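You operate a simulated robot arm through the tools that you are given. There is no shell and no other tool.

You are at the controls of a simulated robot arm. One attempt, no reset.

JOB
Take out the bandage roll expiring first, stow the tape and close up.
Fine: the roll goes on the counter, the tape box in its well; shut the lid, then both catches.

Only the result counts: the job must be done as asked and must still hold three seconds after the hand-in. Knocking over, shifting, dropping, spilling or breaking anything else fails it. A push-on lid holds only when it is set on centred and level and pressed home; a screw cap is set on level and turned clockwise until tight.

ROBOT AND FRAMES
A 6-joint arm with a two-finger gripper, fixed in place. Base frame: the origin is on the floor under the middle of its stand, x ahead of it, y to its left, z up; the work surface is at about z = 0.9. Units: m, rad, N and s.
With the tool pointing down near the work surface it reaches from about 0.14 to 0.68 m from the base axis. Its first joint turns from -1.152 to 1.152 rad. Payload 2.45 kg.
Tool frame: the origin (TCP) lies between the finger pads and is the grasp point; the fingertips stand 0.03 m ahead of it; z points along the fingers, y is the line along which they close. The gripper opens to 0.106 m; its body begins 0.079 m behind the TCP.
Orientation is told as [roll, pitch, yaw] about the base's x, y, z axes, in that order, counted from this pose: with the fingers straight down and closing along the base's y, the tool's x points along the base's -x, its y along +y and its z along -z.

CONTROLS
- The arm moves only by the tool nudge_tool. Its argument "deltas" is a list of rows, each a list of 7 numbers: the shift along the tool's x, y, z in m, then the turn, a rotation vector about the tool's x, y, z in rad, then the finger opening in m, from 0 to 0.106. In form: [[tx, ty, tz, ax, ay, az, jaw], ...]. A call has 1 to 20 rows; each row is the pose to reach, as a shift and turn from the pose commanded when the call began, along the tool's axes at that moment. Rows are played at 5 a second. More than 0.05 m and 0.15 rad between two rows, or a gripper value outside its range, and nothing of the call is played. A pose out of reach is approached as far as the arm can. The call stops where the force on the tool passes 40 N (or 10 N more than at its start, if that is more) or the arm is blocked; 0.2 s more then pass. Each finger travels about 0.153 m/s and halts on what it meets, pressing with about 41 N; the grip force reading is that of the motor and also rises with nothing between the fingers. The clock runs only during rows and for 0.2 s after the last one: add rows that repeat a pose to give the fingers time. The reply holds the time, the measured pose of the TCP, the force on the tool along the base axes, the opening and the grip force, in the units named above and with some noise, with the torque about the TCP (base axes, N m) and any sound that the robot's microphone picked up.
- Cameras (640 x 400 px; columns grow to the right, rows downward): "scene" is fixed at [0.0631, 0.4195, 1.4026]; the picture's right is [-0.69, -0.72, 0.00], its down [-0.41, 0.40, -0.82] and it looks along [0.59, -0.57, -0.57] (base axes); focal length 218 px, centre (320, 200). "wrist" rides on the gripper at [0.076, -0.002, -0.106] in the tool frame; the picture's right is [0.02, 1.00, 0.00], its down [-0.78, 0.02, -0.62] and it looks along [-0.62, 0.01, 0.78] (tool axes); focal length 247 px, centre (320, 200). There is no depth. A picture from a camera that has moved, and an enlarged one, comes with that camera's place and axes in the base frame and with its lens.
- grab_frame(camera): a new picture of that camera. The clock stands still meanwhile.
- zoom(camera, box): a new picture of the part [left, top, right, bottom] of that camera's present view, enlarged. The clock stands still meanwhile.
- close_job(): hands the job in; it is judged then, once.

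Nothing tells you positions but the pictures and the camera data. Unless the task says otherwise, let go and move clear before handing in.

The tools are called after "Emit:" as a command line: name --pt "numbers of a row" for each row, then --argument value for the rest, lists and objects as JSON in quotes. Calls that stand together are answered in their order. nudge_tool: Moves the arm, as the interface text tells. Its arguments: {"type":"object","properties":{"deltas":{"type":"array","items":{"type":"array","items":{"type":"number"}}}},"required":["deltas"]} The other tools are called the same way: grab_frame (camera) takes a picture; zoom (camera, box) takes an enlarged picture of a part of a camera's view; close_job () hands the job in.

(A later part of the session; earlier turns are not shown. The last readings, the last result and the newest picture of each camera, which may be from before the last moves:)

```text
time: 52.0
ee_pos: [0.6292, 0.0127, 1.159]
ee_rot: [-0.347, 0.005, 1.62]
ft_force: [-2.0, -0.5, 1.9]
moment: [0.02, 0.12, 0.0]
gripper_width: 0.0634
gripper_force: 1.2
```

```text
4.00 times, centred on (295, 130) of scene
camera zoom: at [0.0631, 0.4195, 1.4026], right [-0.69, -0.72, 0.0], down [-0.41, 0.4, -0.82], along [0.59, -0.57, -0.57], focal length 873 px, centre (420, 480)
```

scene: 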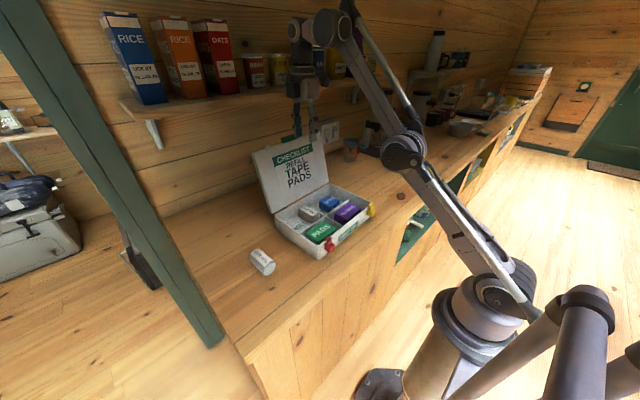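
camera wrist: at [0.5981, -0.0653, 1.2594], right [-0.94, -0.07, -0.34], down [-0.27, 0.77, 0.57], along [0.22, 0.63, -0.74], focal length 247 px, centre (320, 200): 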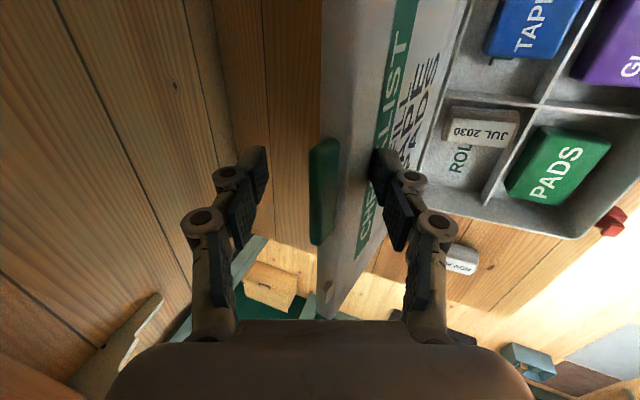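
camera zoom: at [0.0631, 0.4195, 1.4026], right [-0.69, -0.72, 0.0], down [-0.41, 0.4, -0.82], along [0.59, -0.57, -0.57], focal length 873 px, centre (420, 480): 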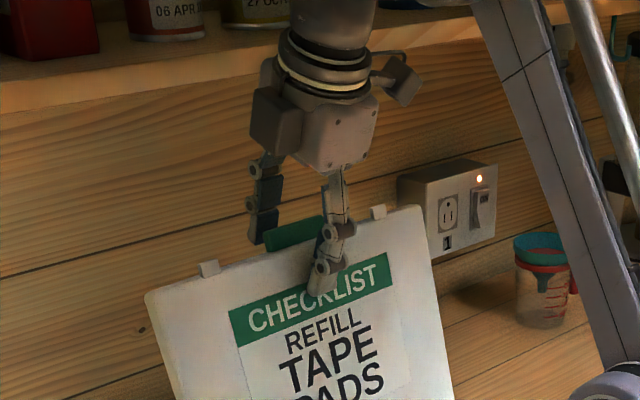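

The rear finger is behind the tab. I now pull the lid forward slowly toward vertical with the tool orientation held.

Emit:
nudge_tool --pt "0 0.0103 -0.005 0 0 0 0.062" --pt "0 0.0206 -0.0099 0 0 0 0.061" --pt "0 0.0294 -0.014 0 0 0 0.06" --pt "0 0.0381 -0.0182 0 0 0 0.059" --pt "0 0.0477 -0.0214 0 0 0 0.058" --pt "0 0.0572 -0.0246 0 0 0 0.056" --pt "0 0.0572 -0.0246 0 0 0 0.056"

Emit:
grab_frame --camera "wrist"

Emit:
grab_frame --camera "scene"

```text
time: 53.6
ee_pos: [0.6101, 0.0116, 1.1718]
ee_rot: [-0.345, 0.005, 1.618]
ft_force: [-0.7, 0.6, -0.6]
moment: [-0.01, 0.0, -0.01]
gripper_width: 0.0563
gripper_force: 0.1
out of reach, approached as far as the arm can: row 2, 3, 4, 5, 6, 7
```

```text
taken
camera wrist: at [0.579, -0.0668, 1.2731], right [-0.94, -0.07, -0.34], down [-0.27, 0.77, 0.57], along [0.22, 0.63, -0.74], focal length 247 px, centre (320, 200)
```

wrist: 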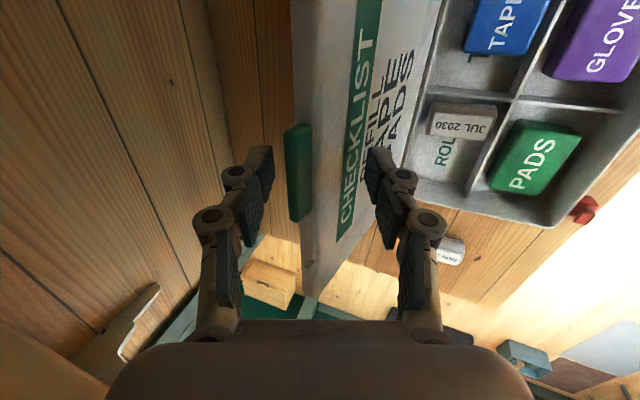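

```text
taken
```

scene: 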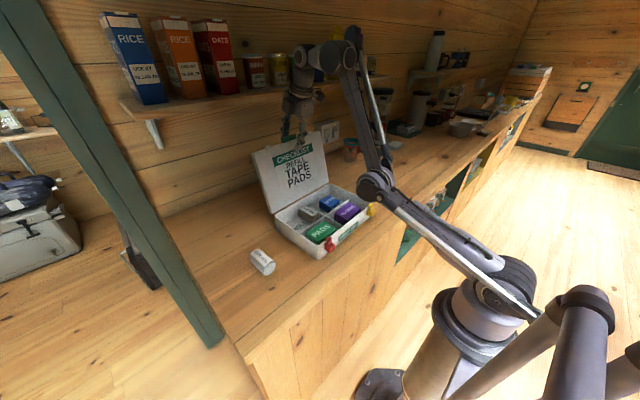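

The move stopped short (reported out of reach), perhaps due to the arm's configuration. I look at the arm in the scene view.

Emit:
zoom --camera "scene" --box '[240, 0, 640, 400]'

Emit:
zoom --camera "scene" --box '[240, 80, 350, 180]'

```text
1.00 times, centred on (440, 200) of scene (not enlarged: the box is as wide or as high as the picture)
camera zoom: at [0.0631, 0.4195, 1.4026], right [-0.69, -0.72, 0.0], down [-0.41, 0.4, -0.82], along [0.59, -0.57, -0.57], focal length 218 px, centre (200, 200)
```

zoom: 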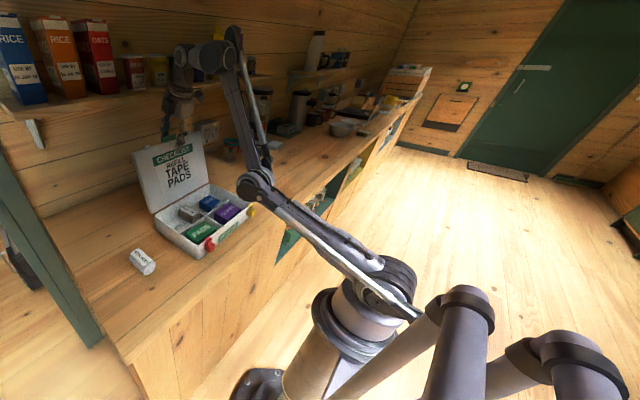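

```text
4.00 times, centred on (295, 130) of scene
camera zoom: at [0.0631, 0.4195, 1.4026], right [-0.69, -0.72, 0.0], down [-0.41, 0.4, -0.82], along [0.59, -0.57, -0.57], focal length 873 px, centre (420, 480)
```

zoom: 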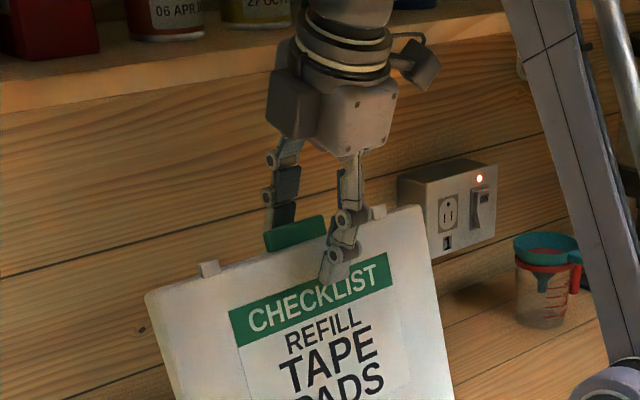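

The arm flipped to an elbow-down posture when it was stretched out earlier, which limits it. I'll lift off the lid, go back to the stretched-out pose and recover the elbow-up posture before retrying.

Emit:
nudge_tool --pt "0 -0.005 -0.0141 0 0 0 0.056" --pt "0 -0.0103 -0.0282 0 0 0 0.056" --pt "0 0.0071 -0.0388 -0.1 0 0 0.056" --pt "0 0.0257 -0.0467 -0.22 0 0 0.056" --pt "0 0.0448 -0.0525 -0.35 0 0 0.056" --pt "0 0.0448 -0.0525 -0.35 0 0 0.056"

Emit:
grab_frame --camera "scene"

```text
time: 55.0
ee_pos: [0.5481, 0.0097, 1.2036]
ee_rot: [0.003, 0.006, 1.62]
ft_force: [0.0, 0.6, 0.2]
moment: [0.01, -0.03, -0.01]
gripper_width: 0.0561
gripper_force: 0.0
```

```text
taken
```

scene: 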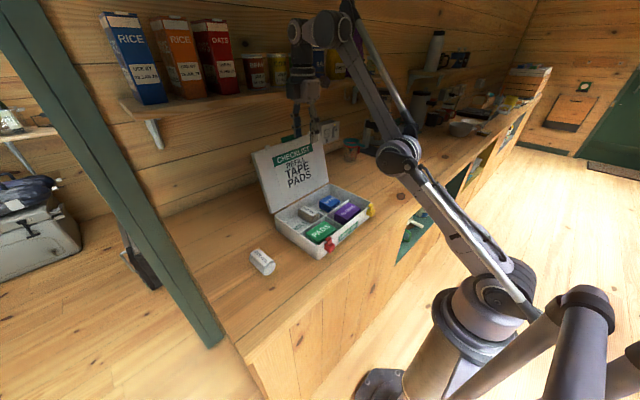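

Still slightly elbow-down. I push to full extension again (beyond reach), then retreat and see which posture results.

Emit:
nudge_tool --pt "0 -0.03 -0.022 0 0 0 0.056" --pt "0 -0.06 -0.045 0 0 0 0.056" --pt "0 -0.09 -0.065 0 0 0 0.056" --pt "0 -0.09 -0.065 0 0 0 0.056"

Emit:
grab_frame --camera "scene"

```text
time: 56.0
ee_pos: [0.5542, 0.0116, 1.2046]
ee_rot: [0.001, 0.005, 1.621]
ft_force: [1.0, 0.8, -0.2]
moment: [-0.01, -0.03, -0.01]
gripper_width: 0.0561
gripper_force: 0.0
out of reach, approached as far as the arm can: row 1, 2, 3, 4
```

```text
taken
```

scene: 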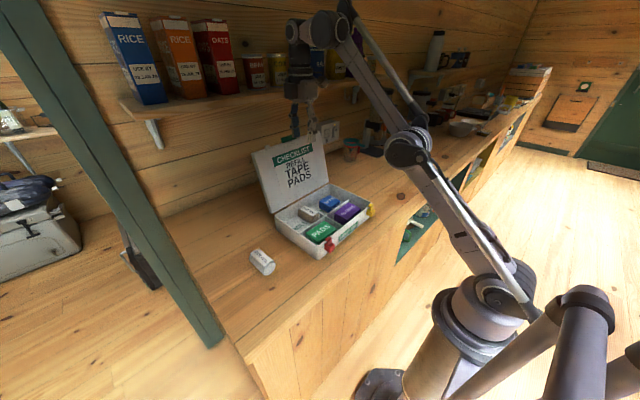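

Emit:
nudge_tool --pt "0 0.03 -0.02 0 0 0 0.056" --pt "0 0.06 -0.04 0 0 0 0.056" --pt "0 0.09 -0.055 0 0 0 0.056" --pt "0 0.104 -0.066 0 0 0 0.056" --pt "0 0.104 -0.066 0 0 0 0.056"

Emit:
grab_frame --camera "scene"

```text
time: 57.2
ee_pos: [0.4647, 0.0037, 1.2792]
ee_rot: [0.003, 0.004, 1.62]
ft_force: [-0.4, -0.4, -0.4]
moment: [-0.02, 0.03, -0.01]
gripper_width: 0.056
gripper_force: 0.1
out of reach, approached as far as the arm can: row 3, 4, 5
```

```text
taken
```

scene: 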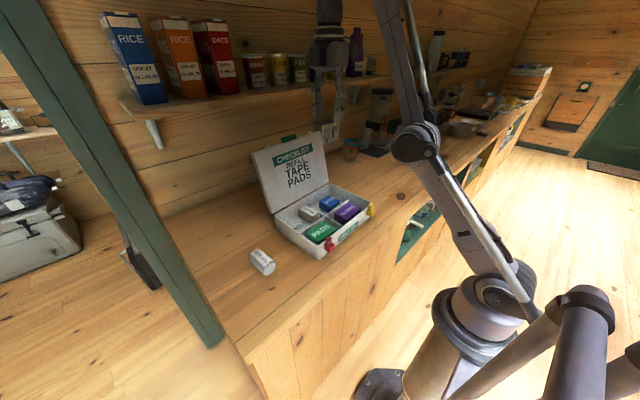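

The elbow-down branch persists. I swing the arm sideways to clear counter space (y≈-0.31) where I can stretch out and then move downward, which should bring the elbow back up.

Emit:
nudge_tool --pt "0.0434 0.0038 0 0 0 0.0938 0.056" --pt "0.0864 0.0118 0 0 0 0.1876 0.056" --pt "0.128 0.0235 0 0 0 0.2814 0.056" --pt "0.1687 0.0393 0 0 0 0.3752 0.056" --pt "0.2077 0.0588 0 0 0 0.469 0.056" --pt "0.2449 0.0818 0 0 0 0.5628 0.056" --pt "0.2796 0.1084 0 0 0 0.6566 0.056" --pt "0.3113 0.1377 0 0 0 0.75 0.056" --pt "0.3113 0.1377 0 0 0 0.75 0.056"

Emit:
grab_frame --camera "scene"

Emit:
grab_frame --camera "wrist"

```text
time: 59.2
ee_pos: [0.3433, -0.3153, 1.2802]
ee_rot: [0.0, 0.006, 0.87]
ft_force: [-0.2, -0.8, 0.4]
moment: [-0.02, 0.02, 0.05]
gripper_width: 0.0558
gripper_force: 0.0
```

```text
taken
```

scene: 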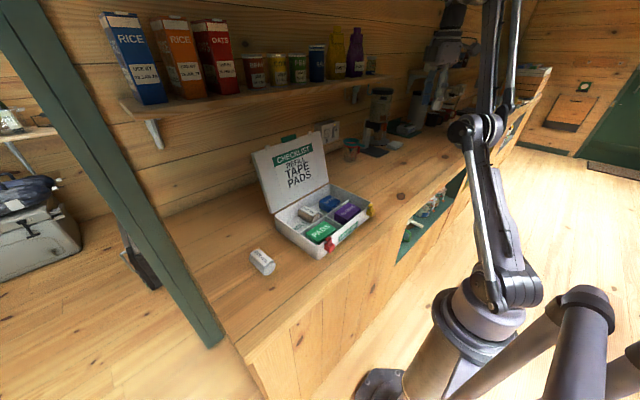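

```text
taken
camera wrist: at [0.294, -0.3742, 1.3871], right [-0.78, 0.63, 0.0], down [0.49, 0.61, 0.62], along [0.39, 0.48, -0.79], focal length 247 px, centre (320, 200)
```

wrist: 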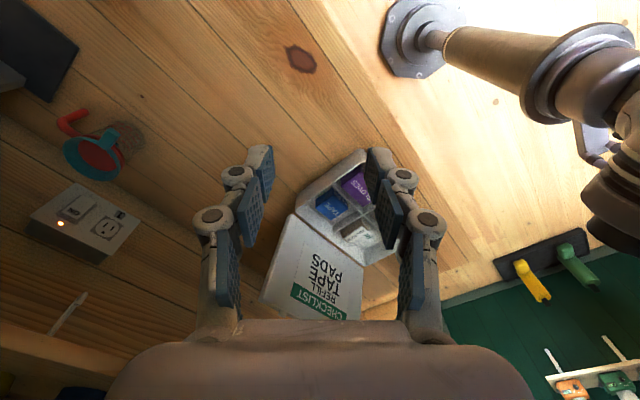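

Arm is over clear counter. I extend outward and slide downward along the reach boundary so the elbow goes up, then look.

Emit:
nudge_tool --pt "0.0014 -0.034 0.03 0 0 0 0.056" --pt "0.003 -0.074 0.055 0 0 0 0.056" --pt "0.0047 -0.114 0.083 0 0 0 0.056" --pt "0.006 -0.144 0.115 0 0 0 0.056" --pt "0.0072 -0.174 0.153 0 0 0 0.056" --pt "0.008 -0.194 0.195 0 0 0 0.056" --pt "0.0085 -0.204 0.24 0 0 0 0.056" --pt "0.0085 -0.204 0.24 0 0 0 0.056"

Emit:
grab_frame --camera "scene"

```text
time: 61.0
ee_pos: [0.4854, -0.4444, 1.035]
ee_rot: [-0.002, 0.005, 0.872]
ft_force: [-0.2, -0.4, 0.1]
moment: [0.01, -0.01, 0.02]
gripper_width: 0.0562
gripper_force: 0.1
out of reach, approached as far as the arm can: row 3, 4, 5, 6, 7, 8
```

```text
taken
```

scene: 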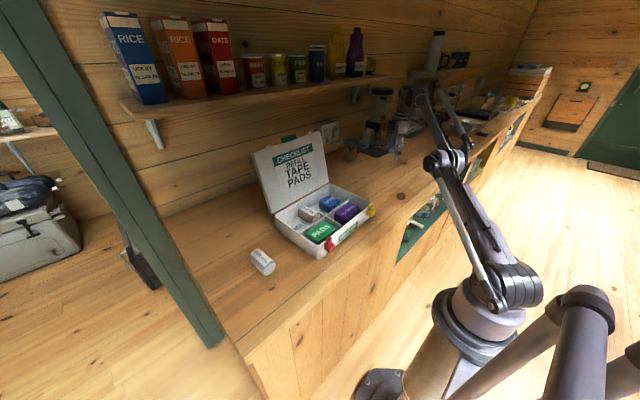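

Emit:
nudge_tool --pt "0.0008 -0.02 0.02 0 0 0 0.056" --pt "0.001 -0.024 0.05 0 0 0 0.056" --pt "0.0006 -0.015 0.065 0 0 0 0.056" --pt "-0.0004 0.01 0.065 0 0 0 0.056" --pt "-0.0017 0.04 0.06 0 0 0 0.056" --pt "-0.003 0.07 0.05 0 0 0 0.056" --pt "-0.003 0.07 0.05 0 0 0 0.056"

Emit:
grab_frame --camera "scene"

```text
time: 62.6
ee_pos: [0.4722, -0.4309, 1.0228]
ee_rot: [-0.001, 0.006, 0.87]
ft_force: [-0.4, 0.8, 1.1]
moment: [-0.02, -0.01, 0.03]
gripper_width: 0.0561
gripper_force: 0.1
out of reach, approached as far as the arm can: row 1, 2, 4, 5, 6, 7
```

```text
taken
```

scene: 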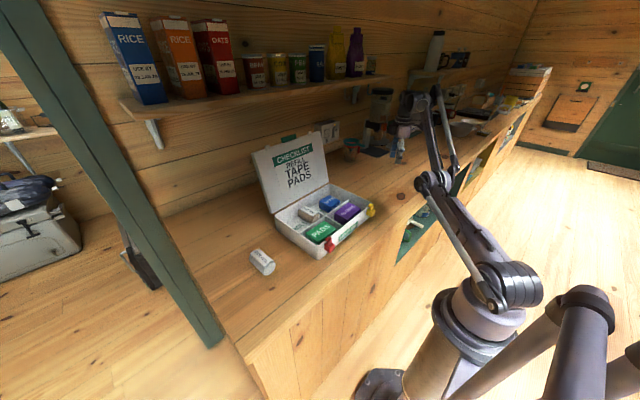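

The wrist appears to be biased by pitch rotation near the stretched pose, which is what flipped the elbow. I'll stretch out with the fingers pitched outward, then rotate the pitch back the other way at full stretch to flip the elbow up.

Emit:
nudge_tool --pt "0.001 -0.028 -0.007 0.0875 0 0 0.056" --pt "0.0023 -0.056 -0.014 0.175 0 0 0.056" --pt "0.0035 -0.084 -0.02 0.2625 0 0 0.056" --pt "0.0046 -0.111 -0.027 0.35 0 0 0.056" --pt "0.0046 -0.111 -0.027 0.35 0 0 0.056" --pt "0.0046 -0.111 -0.027 0.35 0 0 0.056"

Emit:
grab_frame --camera "scene"

```text
time: 64.0
ee_pos: [0.5436, -0.4974, 1.0434]
ee_rot: [-0.351, 0.005, 0.869]
ft_force: [-1.1, -0.4, 0.3]
moment: [0.0, -0.01, -0.02]
gripper_width: 0.0561
gripper_force: 0.1
out of reach, approached as far as the arm can: row 3, 4, 5, 6
```

```text
taken
```

scene: 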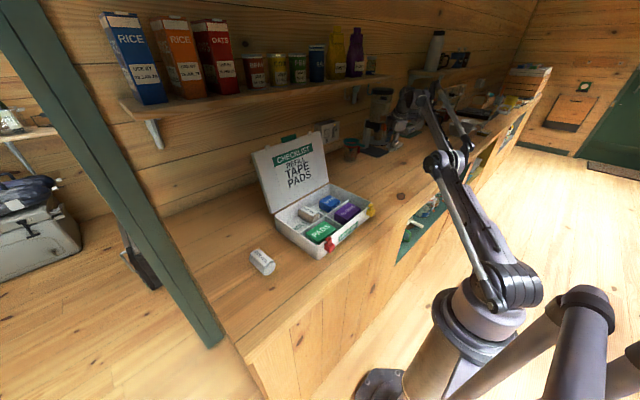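

Emit:
nudge_tool --pt "-0.0005 0.0122 -0.001 -0.11 0 0 0.056" --pt "-0.0013 0.034 -0.0047 -0.22 0 0 0.056" --pt "-0.0022 0.0551 -0.0106 -0.33 0 0 0.056" --pt "-0.0031 0.0755 -0.0189 -0.44 0 0 0.056" --pt "-0.004 0.0948 -0.0294 -0.55 0 0 0.056" --pt "-0.0052 0.1238 -0.0399 -0.55 0 0 0.056" --pt "-0.0064 0.1519 -0.0502 -0.55 0 0 0.056" --pt "-0.0075 0.1801 -0.0605 -0.55 0 0 0.056" --pt "-0.0075 0.1801 -0.0605 -0.55 0 0 0.056"

Emit:
grab_frame --camera "scene"

```text
time: 66.0
ee_pos: [0.4186, -0.3827, 1.0564]
ee_rot: [0.199, 0.004, 0.871]
ft_force: [0.6, -0.5, -0.2]
moment: [0.02, -0.01, -0.01]
gripper_width: 0.0561
gripper_force: 0.1
out of reach, approached as far as the arm can: row 1, 2, 3, 4, 5, 7, 8, 9
```

```text
taken
```

scene: 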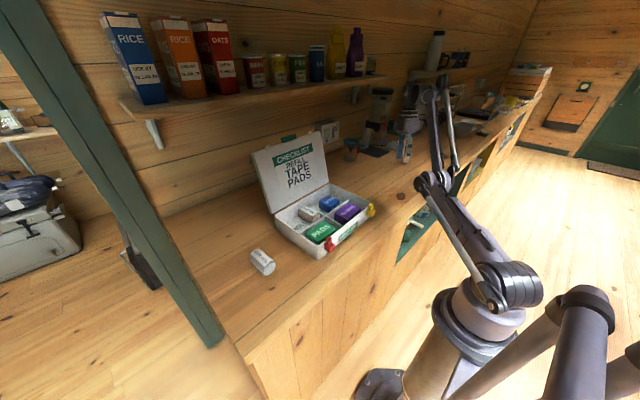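

Still elbow-down. The sign at full stretch seems to depend on how the solver overshoots, so I try a sharp push beyond reach followed by a quick retreat.

Emit:
nudge_tool --pt "0 -0.048 -0.0098 0 0 0 0.056" --pt "0 -0.096 -0.0195 0 0 0 0.056" --pt "0 -0.048 -0.0098 0 0 0 0.056" --pt "0 0 0 0 0 0 0.056" --pt "0 0.0392 0.008 0 0 0 0.056" --pt "0 0.0784 0.0159 0 0 0 0.056" --pt "0 0.0784 0.0159 0 0 0 0.056"

```text
time: 67.6
ee_pos: [0.3848, -0.357, 1.0918]
ee_rot: [0.198, 0.005, 0.87]
ft_force: [-0.1, 0.5, 0.2]
moment: [-0.02, 0.01, 0.01]
gripper_width: 0.056
gripper_force: 0.1
out of reach, approached as far as the arm can: row 1, 2, 3, 5, 6, 7
```

Emit:
zoom --camera "scene" --box '[360, 40, 600, 340]'

Emit:
grab_frame --camera "wrist"

```text
1.33 times, centred on (480, 190) of scene
camera zoom: at [0.0631, 0.4195, 1.4026], right [-0.69, -0.72, 0.0], down [-0.41, 0.4, -0.82], along [0.59, -0.57, -0.57], focal length 291 px, centre (107, 213)
```

zoom: 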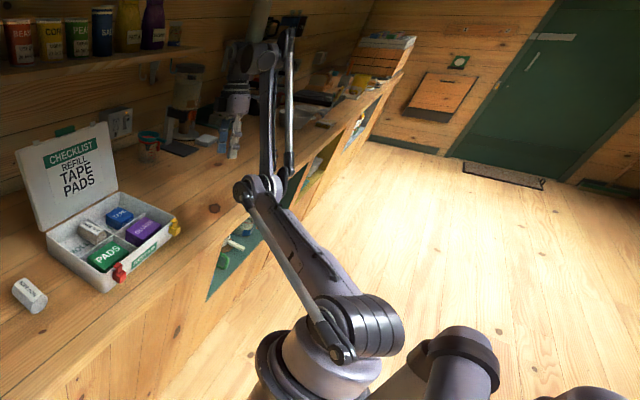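

```text
taken
camera wrist: at [0.3516, -0.4308, 1.1973], right [-0.76, 0.62, 0.2], down [0.59, 0.53, 0.61], along [0.27, 0.58, -0.77], focal length 247 px, centre (320, 200)
```

wrist: 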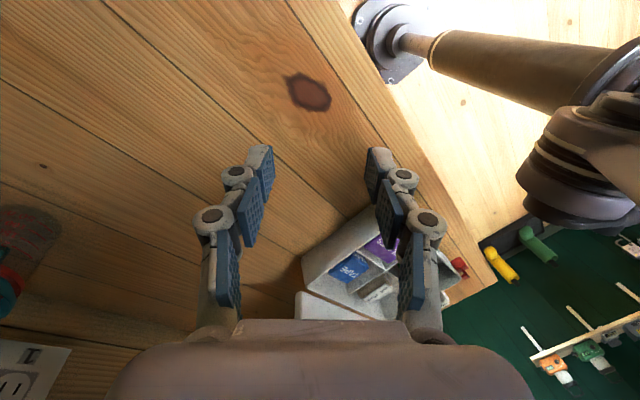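

The arm's shoulder seems to be near its lower limit in this posture. I'll use that: stretch low with the fingers closed and pitched inward, then command lower and inward so only an elbow-up bend can satisfy it.

Emit:
nudge_tool --pt "0 0.0017 0.0302 -0.1 0 0 0.03" --pt "0 -0.0088 0.0642 -0.2 0 0 0.005" --pt "0 -0.0092 0.0925 -0.3 0 0 0.005" --pt "0 0.0013 0.1103 -0.4 0 0 0.005" --pt "0 0.0082 0.1237 -0.45 0 0 0.005" --pt "0 0.0072 0.1388 -0.45 0 0 0.005" --pt "0 0.0154 0.1485 -0.45 0 0 0.005" --pt "0 0.0448 0.1545 -0.45 0 0 0.005" --pt "0 0.0758 0.1526 -0.45 0 0 0.005" --pt "0 0.0758 0.1526 -0.45 0 0 0.005"

Emit:
grab_frame --camera "scene"

```text
time: 69.8
ee_pos: [0.3941, -0.3706, 1.0472]
ee_rot: [0.44, 0.013, 0.875]
ft_force: [0.0, 0.2, 0.3]
moment: [0.01, -0.01, 0.02]
gripper_width: 0.005
gripper_force: 0.1
out of reach, approached as far as the arm can: row 1, 2, 3, 4, 5, 6, 7, 8, 9, 10
```

```text
taken
```

scene: 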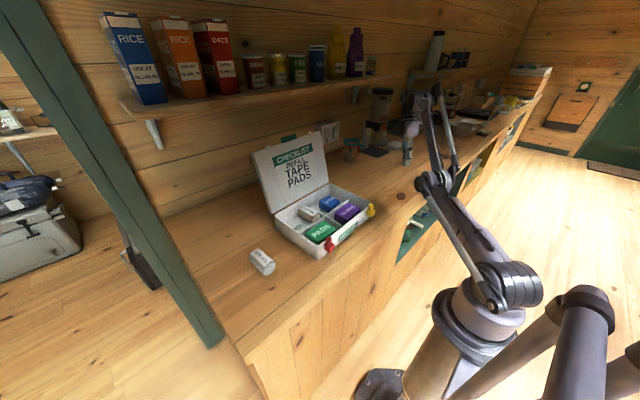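

The wrist joint is at its limit with the arm nearly straight. Pitching further inward while drawing in slightly should now only be possible with the elbow going up; I try that.

Emit:
nudge_tool --pt "0 0.0278 0.0043 -0.08 0 0 0.005" --pt "0 0.056 0.0079 -0.16 0 0 0.005" --pt "0 0.0866 0.011 -0.235 0 0 0.005" --pt "0 0.1175 0.0133 -0.31 0 0 0.005" --pt "0 0.1175 0.0133 -0.31 0 0 0.005"

Emit:
grab_frame --camera "scene"

```text
time: 71.0
ee_pos: [0.3103, -0.3272, 1.1242]
ee_rot: [0.444, 0.029, 0.887]
ft_force: [-0.7, 0.9, -0.3]
moment: [-0.01, -0.01, 0.02]
gripper_width: 0.0052
gripper_force: 0.0
out of reach, approached as far as the arm can: row 1, 2, 3, 4, 5
```

```text
taken
```

scene: 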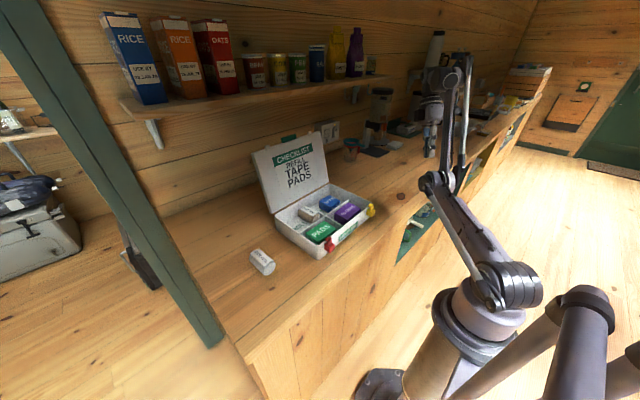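

The elbow is pinned at its lower limit here. A cleaner route: go back up to the high pose (where the wrist limit blocks elbow-down), then pitch the tool inward through the straight pose, which forces an elbow-up bend. First return to the high pose.

Emit:
nudge_tool --pt "-0.008 0.0134 -0.0368 0.111 0 0 0.03" --pt "-0.016 0.0268 -0.0737 0.222 0 0 0.03" --pt "-0.025 0.0401 -0.1105 0.333 0 0 0.03" --pt "-0.033 0.0535 -0.1473 0.444 0 0 0.03" --pt "-0.033 0.0535 -0.1473 0.444 0 0 0.03"

Emit:
grab_frame --camera "scene"

```text
time: 72.2
ee_pos: [0.3443, -0.3095, 1.2818]
ee_rot: [0.0, 0.028, 0.886]
ft_force: [0.0, 0.9, 0.3]
moment: [-0.02, 0.01, 0.01]
gripper_width: 0.0301
gripper_force: 0.0
out of reach, approached as far as the arm can: row 1, 2, 3, 4, 5
```

```text
taken
```

scene: 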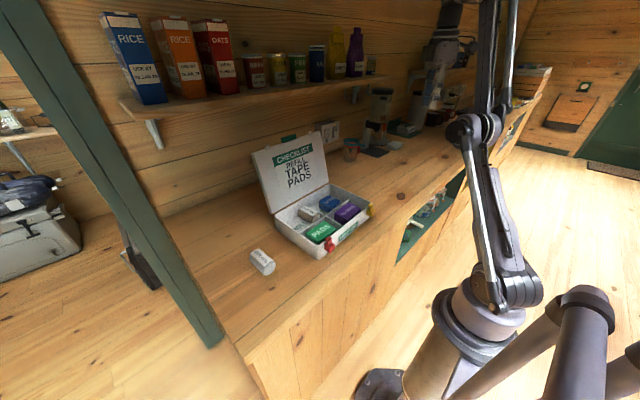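

Back at the high pose. Now I pitch inward through the straight pose to push the elbow up, then pitch back.

Emit:
nudge_tool --pt "0 0.0204 -0.0058 -0.085 0 0 0.03" --pt "0 0.0408 -0.0115 -0.17 0 0 0.03" --pt "0 0.067 -0.0138 -0.255 0 0 0.03" --pt "0 0.0934 -0.016 -0.34 0 0 0.03" --pt "0 0.1204 -0.0176 -0.42 0 0 0.03" --pt "0 0.1473 -0.0192 -0.5 0 0 0.03" --pt "0 0.1473 -0.0192 -0.5 0 0 0.03"

Emit:
grab_frame --camera "scene"

```text
time: 73.8
ee_pos: [0.2492, -0.2345, 1.3283]
ee_rot: [0.442, 0.031, 0.887]
ft_force: [-0.2, -0.1, -0.1]
moment: [-0.01, 0.02, 0.05]
gripper_width: 0.0301
gripper_force: 0.2
out of reach, approached as far as the arm can: row 4, 5, 6, 7
```

```text
taken
```

scene: 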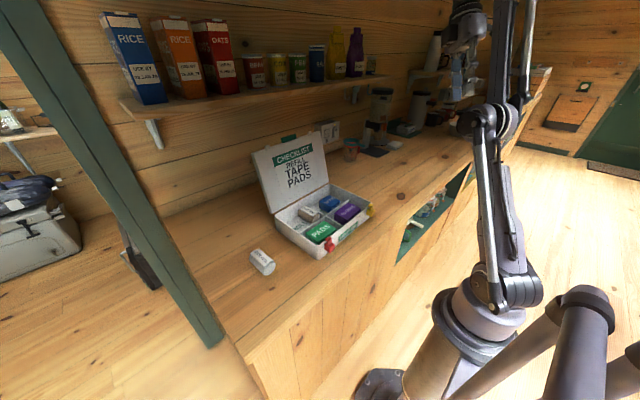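

The tool's inward pitch simply has a fixed limit (0.44), so that route does not work. I'll try reproducing the original flip in reverse: from a clearly bent elbow-down pose, step just past the reach boundary and come back in.

Emit:
nudge_tool --pt "0 -0.0318 -0.0018 0.11 0 0 0.03" --pt "0 -0.0636 -0.0036 0.22 0 0 0.03" --pt "0 -0.0954 -0.0053 0.33 0 0 0.03" --pt "0 -0.1272 -0.0071 0.442 0 0 0.03" --pt "0 -0.1611 0.0101 0.442 0 0 0.03" --pt "0 -0.195 0.0272 0.442 0 0 0.03" --pt "0 -0.229 0.0444 0.442 0 0 0.03" --pt "0 -0.2643 0.0646 0.442 0 0 0.03" --pt "0 -0.2997 0.0847 0.442 0 0 0.03" --pt "0 -0.335 0.1049 0.442 0 0 0.03" --pt "0 -0.3499 0.0831 0.442 0 0 0.03" --pt "0 -0.3635 0.0636 0.442 0 0 0.03" --pt "0 -0.3776 0.0431 0.442 0 0 0.03" --pt "0 -0.3499 0.0831 0.442 0 0 0.03" --pt "0 -0.335 0.1049 0.442 0 0 0.03" --pt "0 -0.3208 0.1254 0.442 0 0 0.03" --pt "0 -0.3067 0.1459 0.442 0 0 0.03" --pt "0 -0.2925 0.1665 0.442 0 0 0.03"

Emit:
grab_frame --camera "scene"

```text
time: 77.6
ee_pos: [0.4215, -0.3863, 1.0881]
ee_rot: [0.0, 0.031, 0.885]
ft_force: [1.6, 0.2, -0.1]
moment: [-0.03, -0.01, 0.0]
gripper_width: 0.03
gripper_force: 0.1
out of reach, approached as far as the arm can: row 4, 5, 6, 12, 13, 16, 17, 18
```

```text
taken
```

scene: 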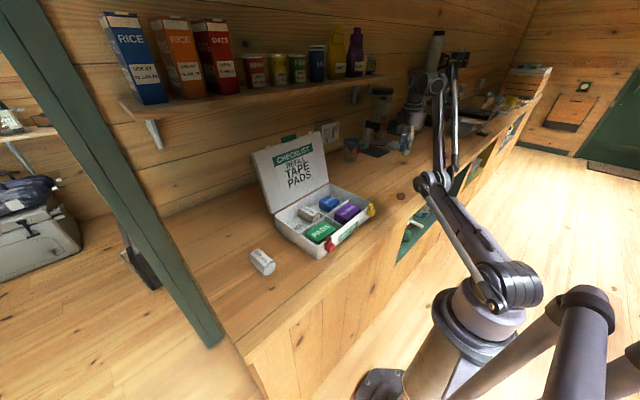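

Still elbow-down. Next attempt: slide upward along the reach boundary (slightly beyond it) from low to high, then draw inward.

Emit:
nudge_tool --pt "0 -0.032 0.023 0 0 0 0.03" --pt "0 -0.064 0.046 0 0 0 0.03" --pt "0 -0.096 0.068 0 0 0 0.03" --pt "0 -0.128 0.091 0 0 0 0.03" --pt "0 -0.1107 0.0478 0 0 0 0.03" --pt "0 -0.0906 0.0056 0 0 0 0.03" --pt "0 -0.0679 -0.0354 0 0 0 0.03" --pt "0 -0.0427 -0.0748 0 0 0 0.03" --pt "0 -0.0151 -0.1126 0 0 0 0.03" --pt "0 0.0149 -0.1485 0 0 0 0.03" --pt "0 0.047 -0.1825 0 0 0 0.03" --pt "0 0.0813 -0.2144 0 0 0 0.03" --pt "0 0.1174 -0.2442 0 0 0 0.03" --pt "0 0.1554 -0.2715 0 0 0 0.03" --pt "0 0.1722 -0.2467 0 0 0 0.03" --pt "0 0.1862 -0.2259 0 0 0 0.03" --pt "0 0.2001 -0.2052 0 0 0 0.03" --pt "0 0.2141 -0.1845 0 0 0 0.03"

Emit:
grab_frame --camera "scene"

```text
time: 81.4
ee_pos: [0.2567, -0.2464, 1.2708]
ee_rot: [0.0, 0.031, 0.886]
ft_force: [-0.4, 0.3, -0.2]
moment: [-0.03, 0.02, 0.02]
gripper_width: 0.0301
gripper_force: 0.0
out of reach, approached as far as the arm can: row 3, 4, 5, 6, 7, 8, 9, 10, 11, 12, 13, 14
```

```text
taken
```

scene: 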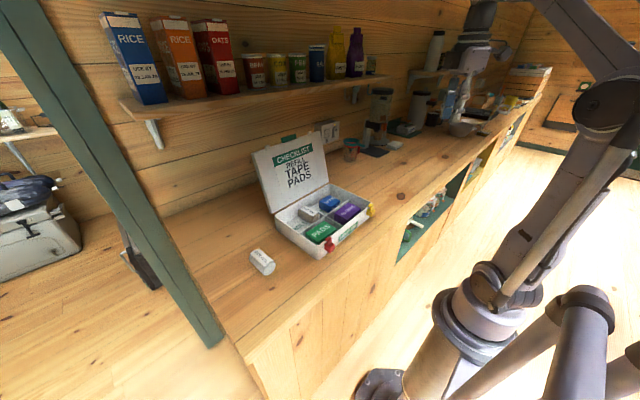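

The elbow is up again. Now I swing back over the kit (staying well inside reach), yawing back to 1.62 for the lid straddle.

Emit:
nudge_tool --pt "-0.0302 -0.0063 0 0 -0.003 -0.0816 0.05" --pt "-0.0614 -0.0099 0 0 -0.006 -0.163 0.05" --pt "-0.093 -0.0107 0 0 -0.009 -0.245 0.05" --pt "-0.1251 -0.0087 0 0 -0.012 -0.326 0.05" --pt "-0.1572 -0.0039 0 0 -0.015 -0.408 0.05" --pt "-0.1893 0.0037 0 0 -0.018 -0.489 0.05" --pt "-0.2211 0.0143 0 0 -0.021 -0.571 0.05" --pt "-0.252 0.0278 0 0 -0.024 -0.653 0.05" --pt "-0.2861 0.0486 0 0 -0.028 -0.734 0.05" --pt "-0.2861 0.0486 0 0 -0.028 -0.734 0.05"

Emit:
grab_frame --camera "scene"

```text
time: 83.6
ee_pos: [0.3999, 0.0067, 1.2643]
ee_rot: [0.01, -0.002, 1.62]
ft_force: [-0.8, 0.2, -0.3]
moment: [-0.03, -0.01, -0.01]
gripper_width: 0.0503
gripper_force: 0.0
```

```text
taken
```

scene: 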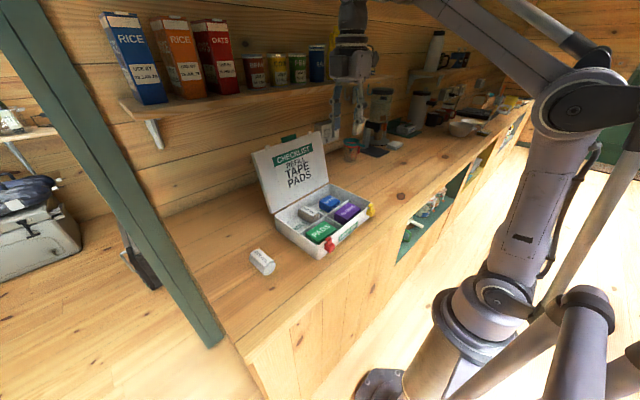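

Elbow-up and over the kit. I pitch to -0.36 while moving in front of and above the lid tab at (0.60, 0.012, 1.20), well inside reach this time.

Emit:
nudge_tool --pt "0.0008 -0.0333 0.0107 0.0617 0 0 0.062" --pt "0.0016 -0.0667 0.0213 0.1233 0 0 0.062" --pt "0.0024 -0.1 0.032 0.185 0 0 0.062" --pt "0.0032 -0.1333 0.0427 0.2467 0 0 0.062" --pt "0.004 -0.1667 0.0533 0.308 0 0 0.062" --pt "0.0048 -0.2 0.064 0.37 0 0 0.062" --pt "0.0048 -0.2 0.064 0.37 0 0 0.062"

Emit:
grab_frame --camera "scene"

Emit:
grab_frame --camera "wrist"

```text
time: 85.2
ee_pos: [0.6029, 0.0121, 1.1961]
ee_rot: [-0.36, -0.001, 1.622]
ft_force: [-0.6, 1.0, 0.2]
moment: [0.02, -0.02, 0.01]
gripper_width: 0.0622
gripper_force: 0.0
```

```text
taken
```

scene: 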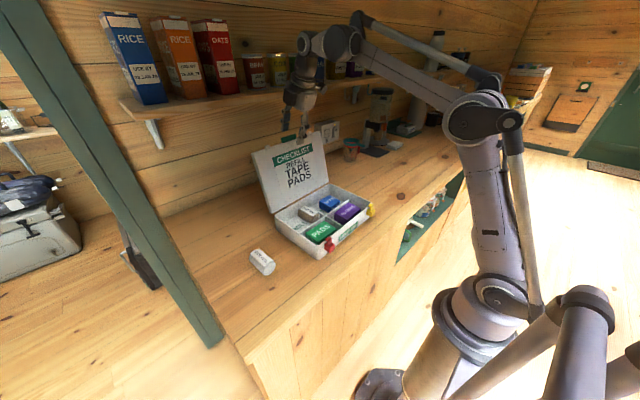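

```text
taken
camera wrist: at [0.5684, -0.0661, 1.2964], right [-0.93, -0.07, -0.35], down [-0.27, 0.77, 0.58], along [0.23, 0.64, -0.74], focal length 247 px, centre (320, 200)
```

wrist: 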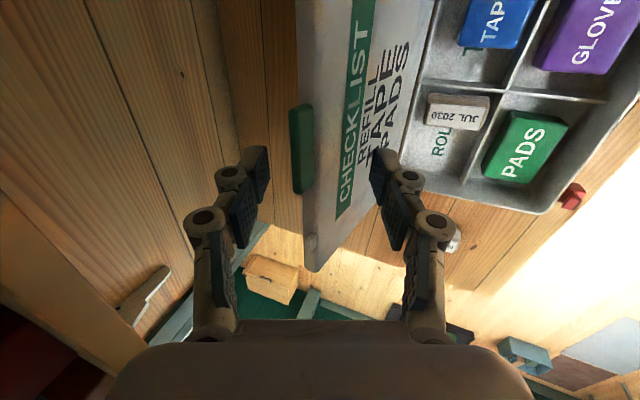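

Good posture now. I move forward and lower so the rear finger goes behind the tab, as before.

Emit:
nudge_tool --pt "0 -0.0085 0.0016 0 0 0 0.062" --pt "0 -0.017 0.0032 0 0 0 0.062" --pt "0 -0.0148 0.018 0 0 0 0.062" --pt "0 -0.0128 0.0313 0 0 0 0.062" --pt "0 -0.011 0.0447 0 0 0 0.062" --pt "0 -0.011 0.0447 0 0 0 0.062"

Emit:
grab_frame --camera "wrist"

Emit:
zoom --camera "scene" --box '[240, 80, 350, 180]'

```text
time: 86.6
ee_pos: [0.6263, 0.0135, 1.1587]
ee_rot: [-0.361, -0.003, 1.621]
ft_force: [0.1, 0.6, 0.4]
moment: [-0.03, 0.02, 0.01]
gripper_width: 0.0619
gripper_force: 0.1
```

```text
taken
camera wrist: at [0.5936, -0.0653, 1.2589], right [-0.93, -0.07, -0.35], down [-0.27, 0.77, 0.58], along [0.23, 0.63, -0.74], focal length 247 px, centre (320, 200)
```

wrist: 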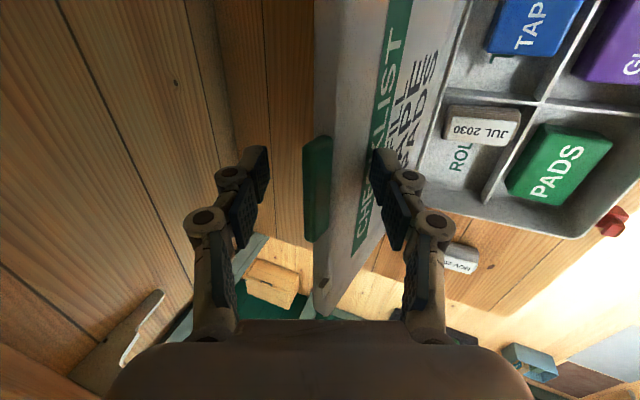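

```text
4.00 times, centred on (295, 130) of scene
camera zoom: at [0.0631, 0.4195, 1.4026], right [-0.69, -0.72, 0.0], down [-0.41, 0.4, -0.82], along [0.59, -0.57, -0.57], focal length 873 px, centre (420, 480)
```

zoom: 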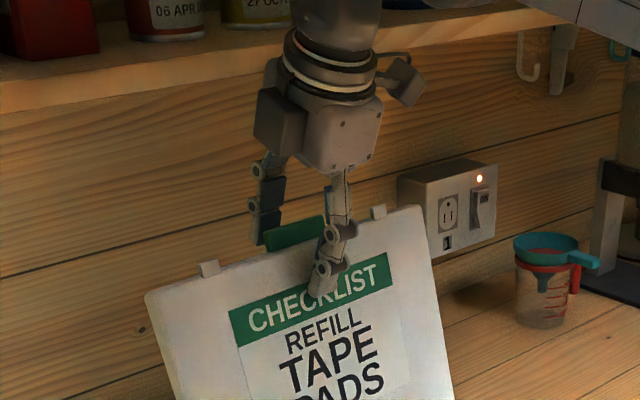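

In place with no load. Now I pull the lid slowly toward vertical.

Emit:
nudge_tool --pt "0 0.0095 -0.0049 0 0 0 0.062" --pt "0 0.0191 -0.0098 0 0 0 0.061" --pt "0 0.0272 -0.0138 0 0 0 0.06" --pt "0 0.0354 -0.0179 0 0 0 0.059" --pt "0 0.0449 -0.0212 0 0 0 0.058" --pt "0 0.0543 -0.0245 0 0 0 0.056" --pt "0 0.0543 -0.0245 0 0 0 0.056"

Emit:
grab_frame --camera "wrist"

Emit:
zoom --camera "scene" --box '[240, 80, 370, 240]'

```text
time: 88.2
ee_pos: [0.5664, 0.0092, 1.1634]
ee_rot: [-0.361, -0.002, 1.622]
ft_force: [1.3, 0.1, 2.7]
moment: [0.01, -0.04, -0.02]
gripper_width: 0.0572
gripper_force: 0.8
```

```text
taken
camera wrist: at [0.5338, -0.0697, 1.2628], right [-0.93, -0.07, -0.35], down [-0.27, 0.77, 0.58], along [0.23, 0.64, -0.74], focal length 247 px, centre (320, 200)
```

wrist: 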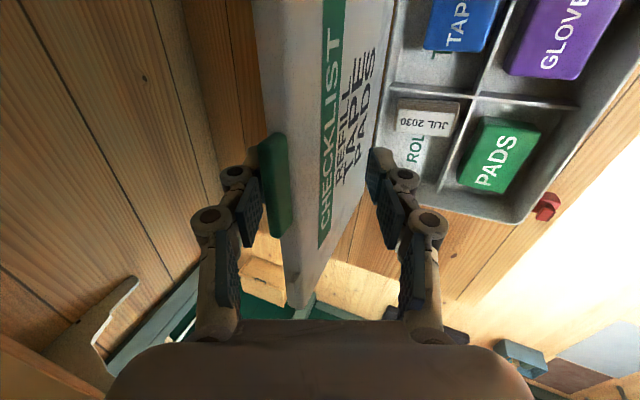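

```text
2.50 times, centred on (305, 160) of scene
camera zoom: at [0.0631, 0.4195, 1.4026], right [-0.69, -0.72, 0.0], down [-0.41, 0.4, -0.82], along [0.59, -0.57, -0.57], focal length 546 px, centre (358, 300)
```

zoom: 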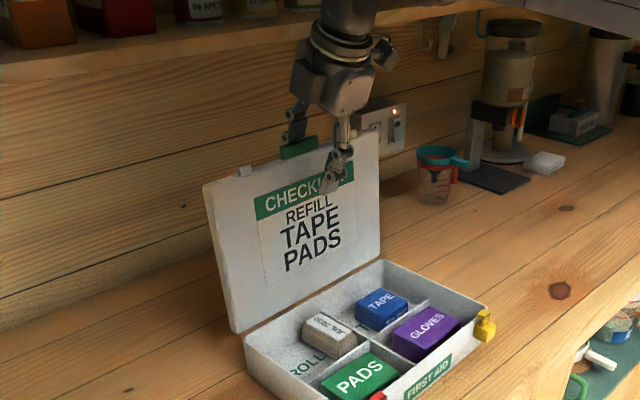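

The lid is coming up with only light force. I continue past vertical.

Emit:
nudge_tool --pt "0 0.0097 -0.0018 0 0 0 0.056" --pt "0 0.0194 -0.0036 0 0 0 0.055" --pt "0 0.029 -0.0052 0 0 0 0.055" --pt "0 0.0386 -0.0067 0 0 0 0.054" --pt "0 0.0486 -0.0071 0 0 0 0.053" --pt "0 0.0585 -0.0074 0 0 0 0.052" --pt "0 0.0684 -0.0077 0 0 0 0.05" --pt "0 0.0684 -0.0077 0 0 0 0.05"

Emit:
grab_frame --camera "wrist"

Emit:
zoom --camera "scene" --box '[240, 80, 370, 240]'

```text
time: 90.0
ee_pos: [0.5013, 0.0072, 1.1455]
ee_rot: [-0.359, -0.002, 1.622]
ft_force: [-0.1, 0.0, -0.7]
moment: [0.02, 0.0, 0.04]
gripper_width: 0.0505
gripper_force: 0.4
```

```text
taken
camera wrist: at [0.4676, -0.0729, 1.2459], right [-0.93, -0.07, -0.35], down [-0.27, 0.77, 0.58], along [0.23, 0.63, -0.74], focal length 247 px, centre (320, 200)
```

wrist: 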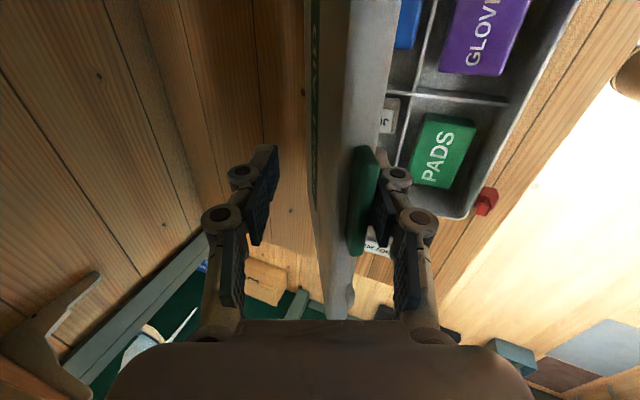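

```text
2.50 times, centred on (305, 160) of scene
camera zoom: at [0.0631, 0.4195, 1.4026], right [-0.69, -0.72, 0.0], down [-0.41, 0.4, -0.82], along [0.59, -0.57, -0.57], focal length 546 px, centre (358, 300)
```

zoom: 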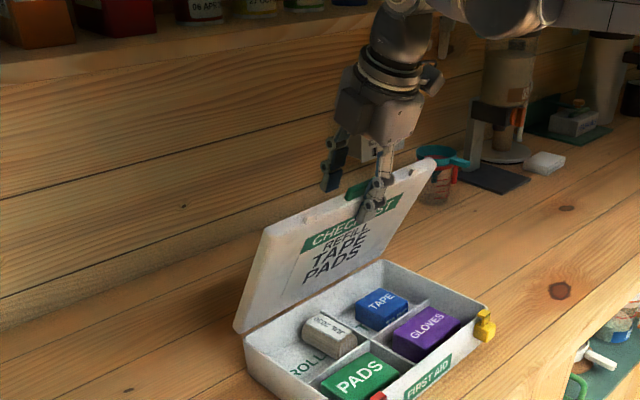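

The lid has passed vertical and rests on the front finger. I now follow it down, rotating the tool with the lid to about 0.8 rad.

Emit:
nudge_tool --pt "0 0.0148 0.0002 0.07 0 0 0.05" --pt "0 0.0295 0.0004 0.14 0 0 0.05" --pt "0 0.0434 0.0034 0.215 0 0 0.05" --pt "0 0.0573 0.0064 0.29 0 0 0.05" --pt "0 0.0707 0.0115 0.365 0 0 0.05" --pt "0 0.084 0.0166 0.44 0 0 0.05" --pt "0 0.084 0.0166 0.44 0 0 0.05"

Emit:
grab_frame --camera "wrist"

Emit:
zoom --camera "scene" --box '[240, 80, 400, 260]'

```text
time: 91.6
ee_pos: [0.4271, 0.0018, 1.1003]
ee_rot: [-0.801, -0.002, 1.622]
ft_force: [-0.5, 1.1, -1.0]
moment: [-0.02, 0.02, -0.02]
gripper_width: 0.0506
gripper_force: 0.2
```

```text
taken
camera wrist: at [0.3554, -0.0787, 1.1758], right [-0.69, -0.06, -0.72], down [-0.5, 0.76, 0.42], along [0.52, 0.65, -0.55], focal length 247 px, centre (320, 200)
```

wrist: 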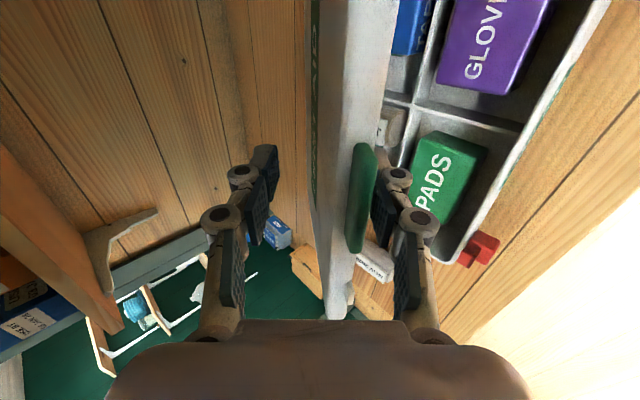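

```text
2.22 times, centred on (320, 170) of scene
camera zoom: at [0.0631, 0.4195, 1.4026], right [-0.69, -0.72, 0.0], down [-0.41, 0.4, -0.82], along [0.59, -0.57, -0.57], focal length 485 px, centre (320, 267)
```

zoom: 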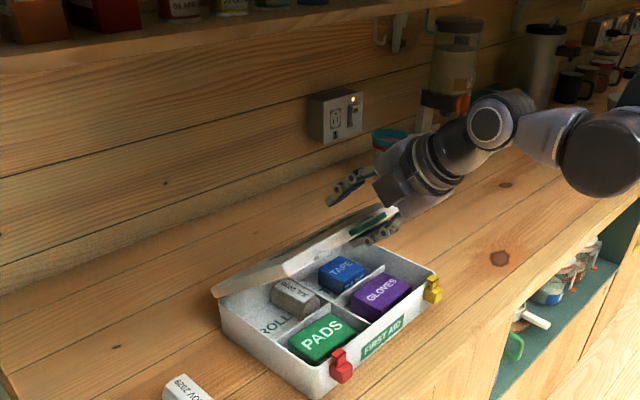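

The lid follows well. I continue to about 1.1 rad from vertical.

Emit:
nudge_tool --pt "0 0.0137 0.0016 0.075 0 0 0.05" --pt "0 0.0273 0.0032 0.15 0 0 0.05" --pt "0 0.0412 0.0064 0.225 0 0 0.05" --pt "0 0.055 0.0095 0.3 0 0 0.05" --pt "0 0.055 0.0095 0.3 0 0 0.05"

Emit:
grab_frame --camera "wrist"

Emit:
zoom --camera "scene" --box '[240, 80, 400, 260]'

```text
time: 92.8
ee_pos: [0.3957, 0.0006, 1.0543]
ee_rot: [-1.099, -0.002, 1.621]
ft_force: [0.2, 0.8, -1.4]
moment: [-0.02, 0.01, -0.03]
gripper_width: 0.0506
gripper_force: 0.8
```

```text
taken
camera wrist: at [0.3048, -0.081, 1.1042], right [-0.45, -0.04, -0.89], down [-0.6, 0.75, 0.27], along [0.66, 0.66, -0.37], focal length 247 px, centre (320, 200)
```

wrist: 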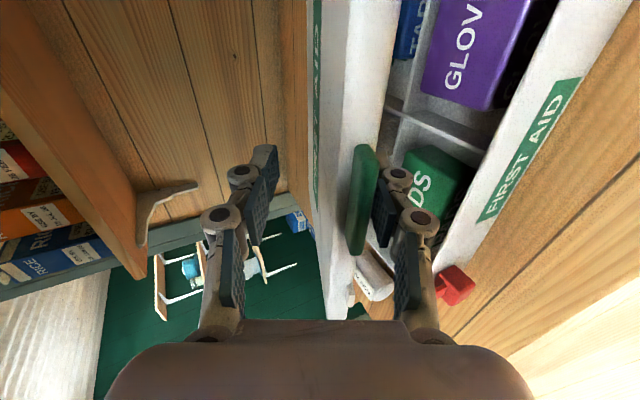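

```text
2.22 times, centred on (320, 170) of scene
camera zoom: at [0.0631, 0.4195, 1.4026], right [-0.69, -0.72, 0.0], down [-0.41, 0.4, -0.82], along [0.59, -0.57, -0.57], focal length 485 px, centre (320, 267)
```

zoom: 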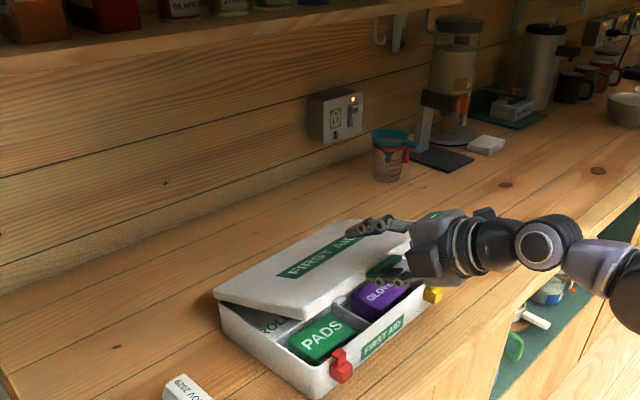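

The lid is nearly down, resting on the lower finger. I lower a bit further to 1.25 rad.

Emit:
nudge_tool --pt "0 0.0095 0.0007 0.05 0 0 0.05" --pt "0 0.019 0.0015 0.1 0 0 0.05" --pt "0 0.0285 0.0022 0.15 0 0 0.05" --pt "0 0.0285 0.0022 0.15 0 0 0.05"

Emit:
grab_frame --camera "wrist"

Emit:
zoom --camera "scene" --box '[270, 150, 400, 260]'

```text
time: 93.8
ee_pos: [0.3851, 0.0004, 1.0275]
ee_rot: [-1.249, 0.0, 1.622]
ft_force: [-0.3, -0.3, -0.4]
moment: [-0.04, -0.02, 0.01]
gripper_width: 0.0507
gripper_force: 0.1
```

```text
taken
camera wrist: at [0.2878, -0.0825, 1.0627], right [-0.31, -0.04, -0.95], down [-0.63, 0.75, 0.18], along [0.71, 0.66, -0.26], focal length 247 px, centre (320, 200)
```

wrist: 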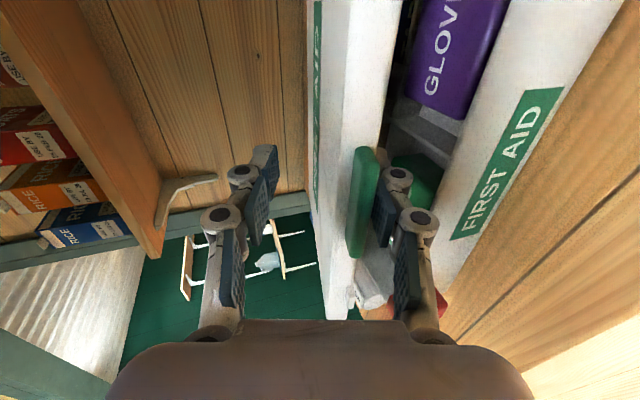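

```text
3.64 times, centred on (335, 205) of scene
camera zoom: at [0.0631, 0.4195, 1.4026], right [-0.69, -0.72, 0.0], down [-0.41, 0.4, -0.82], along [0.59, -0.57, -0.57], focal length 794 px, centre (266, 182)
```

zoom: 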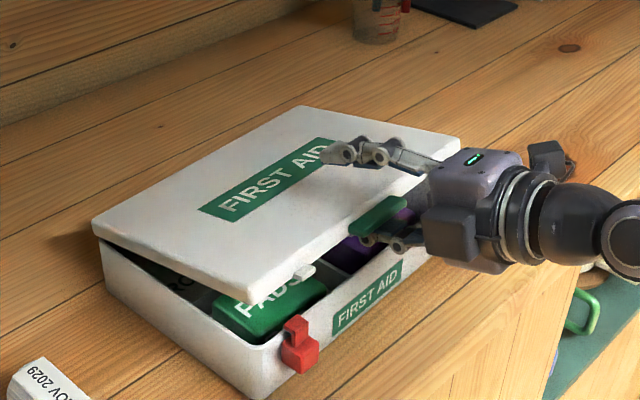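

The lid is about 10° from closed. I now draw the lower fingertip back so it supports only the tab in front of the box, pitching the tool up to -0.9.

Emit:
nudge_tool --pt "0 0.0023 -0.009 -0.0875 0 0 0.05" --pt "0 0.0047 -0.018 -0.175 0 0 0.05" --pt "0 0.007 -0.0269 -0.2625 0 0 0.05" --pt "0 0.0093 -0.0359 -0.35 0 0 0.05" --pt "0 0.0093 -0.0359 -0.35 0 0 0.05"

Emit:
grab_frame --camera "wrist"

Emit:
zoom --camera "scene" --box '[280, 160, 400, 260]'

```text
time: 95.0
ee_pos: [0.3478, -0.0025, 1.0296]
ee_rot: [-0.9, -0.001, 1.622]
ft_force: [-2.5, -0.2, -0.2]
moment: [0.04, 0.06, 0.01]
gripper_width: 0.0514
gripper_force: 0.9
```

```text
taken
camera wrist: at [0.2693, -0.0832, 1.098], right [-0.62, -0.05, -0.78], down [-0.54, 0.76, 0.38], along [0.57, 0.65, -0.5], focal length 247 px, centre (320, 200)
```

wrist: 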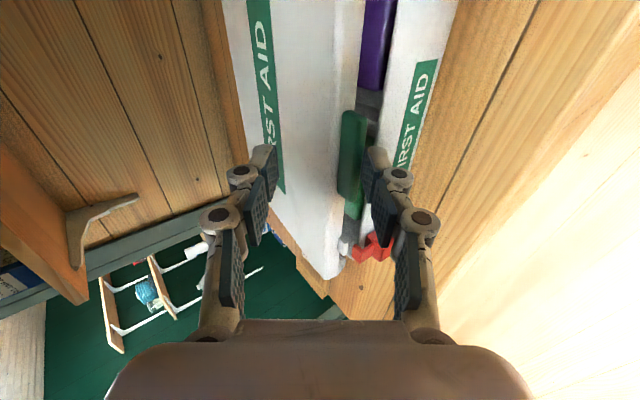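

```text
4.00 times, centred on (340, 210) of scene
camera zoom: at [0.0631, 0.4195, 1.4026], right [-0.69, -0.72, 0.0], down [-0.41, 0.4, -0.82], along [0.59, -0.57, -0.57], focal length 873 px, centre (240, 160)
```

zoom: 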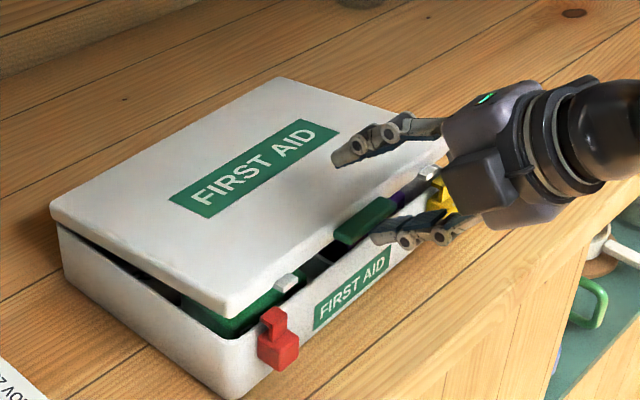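

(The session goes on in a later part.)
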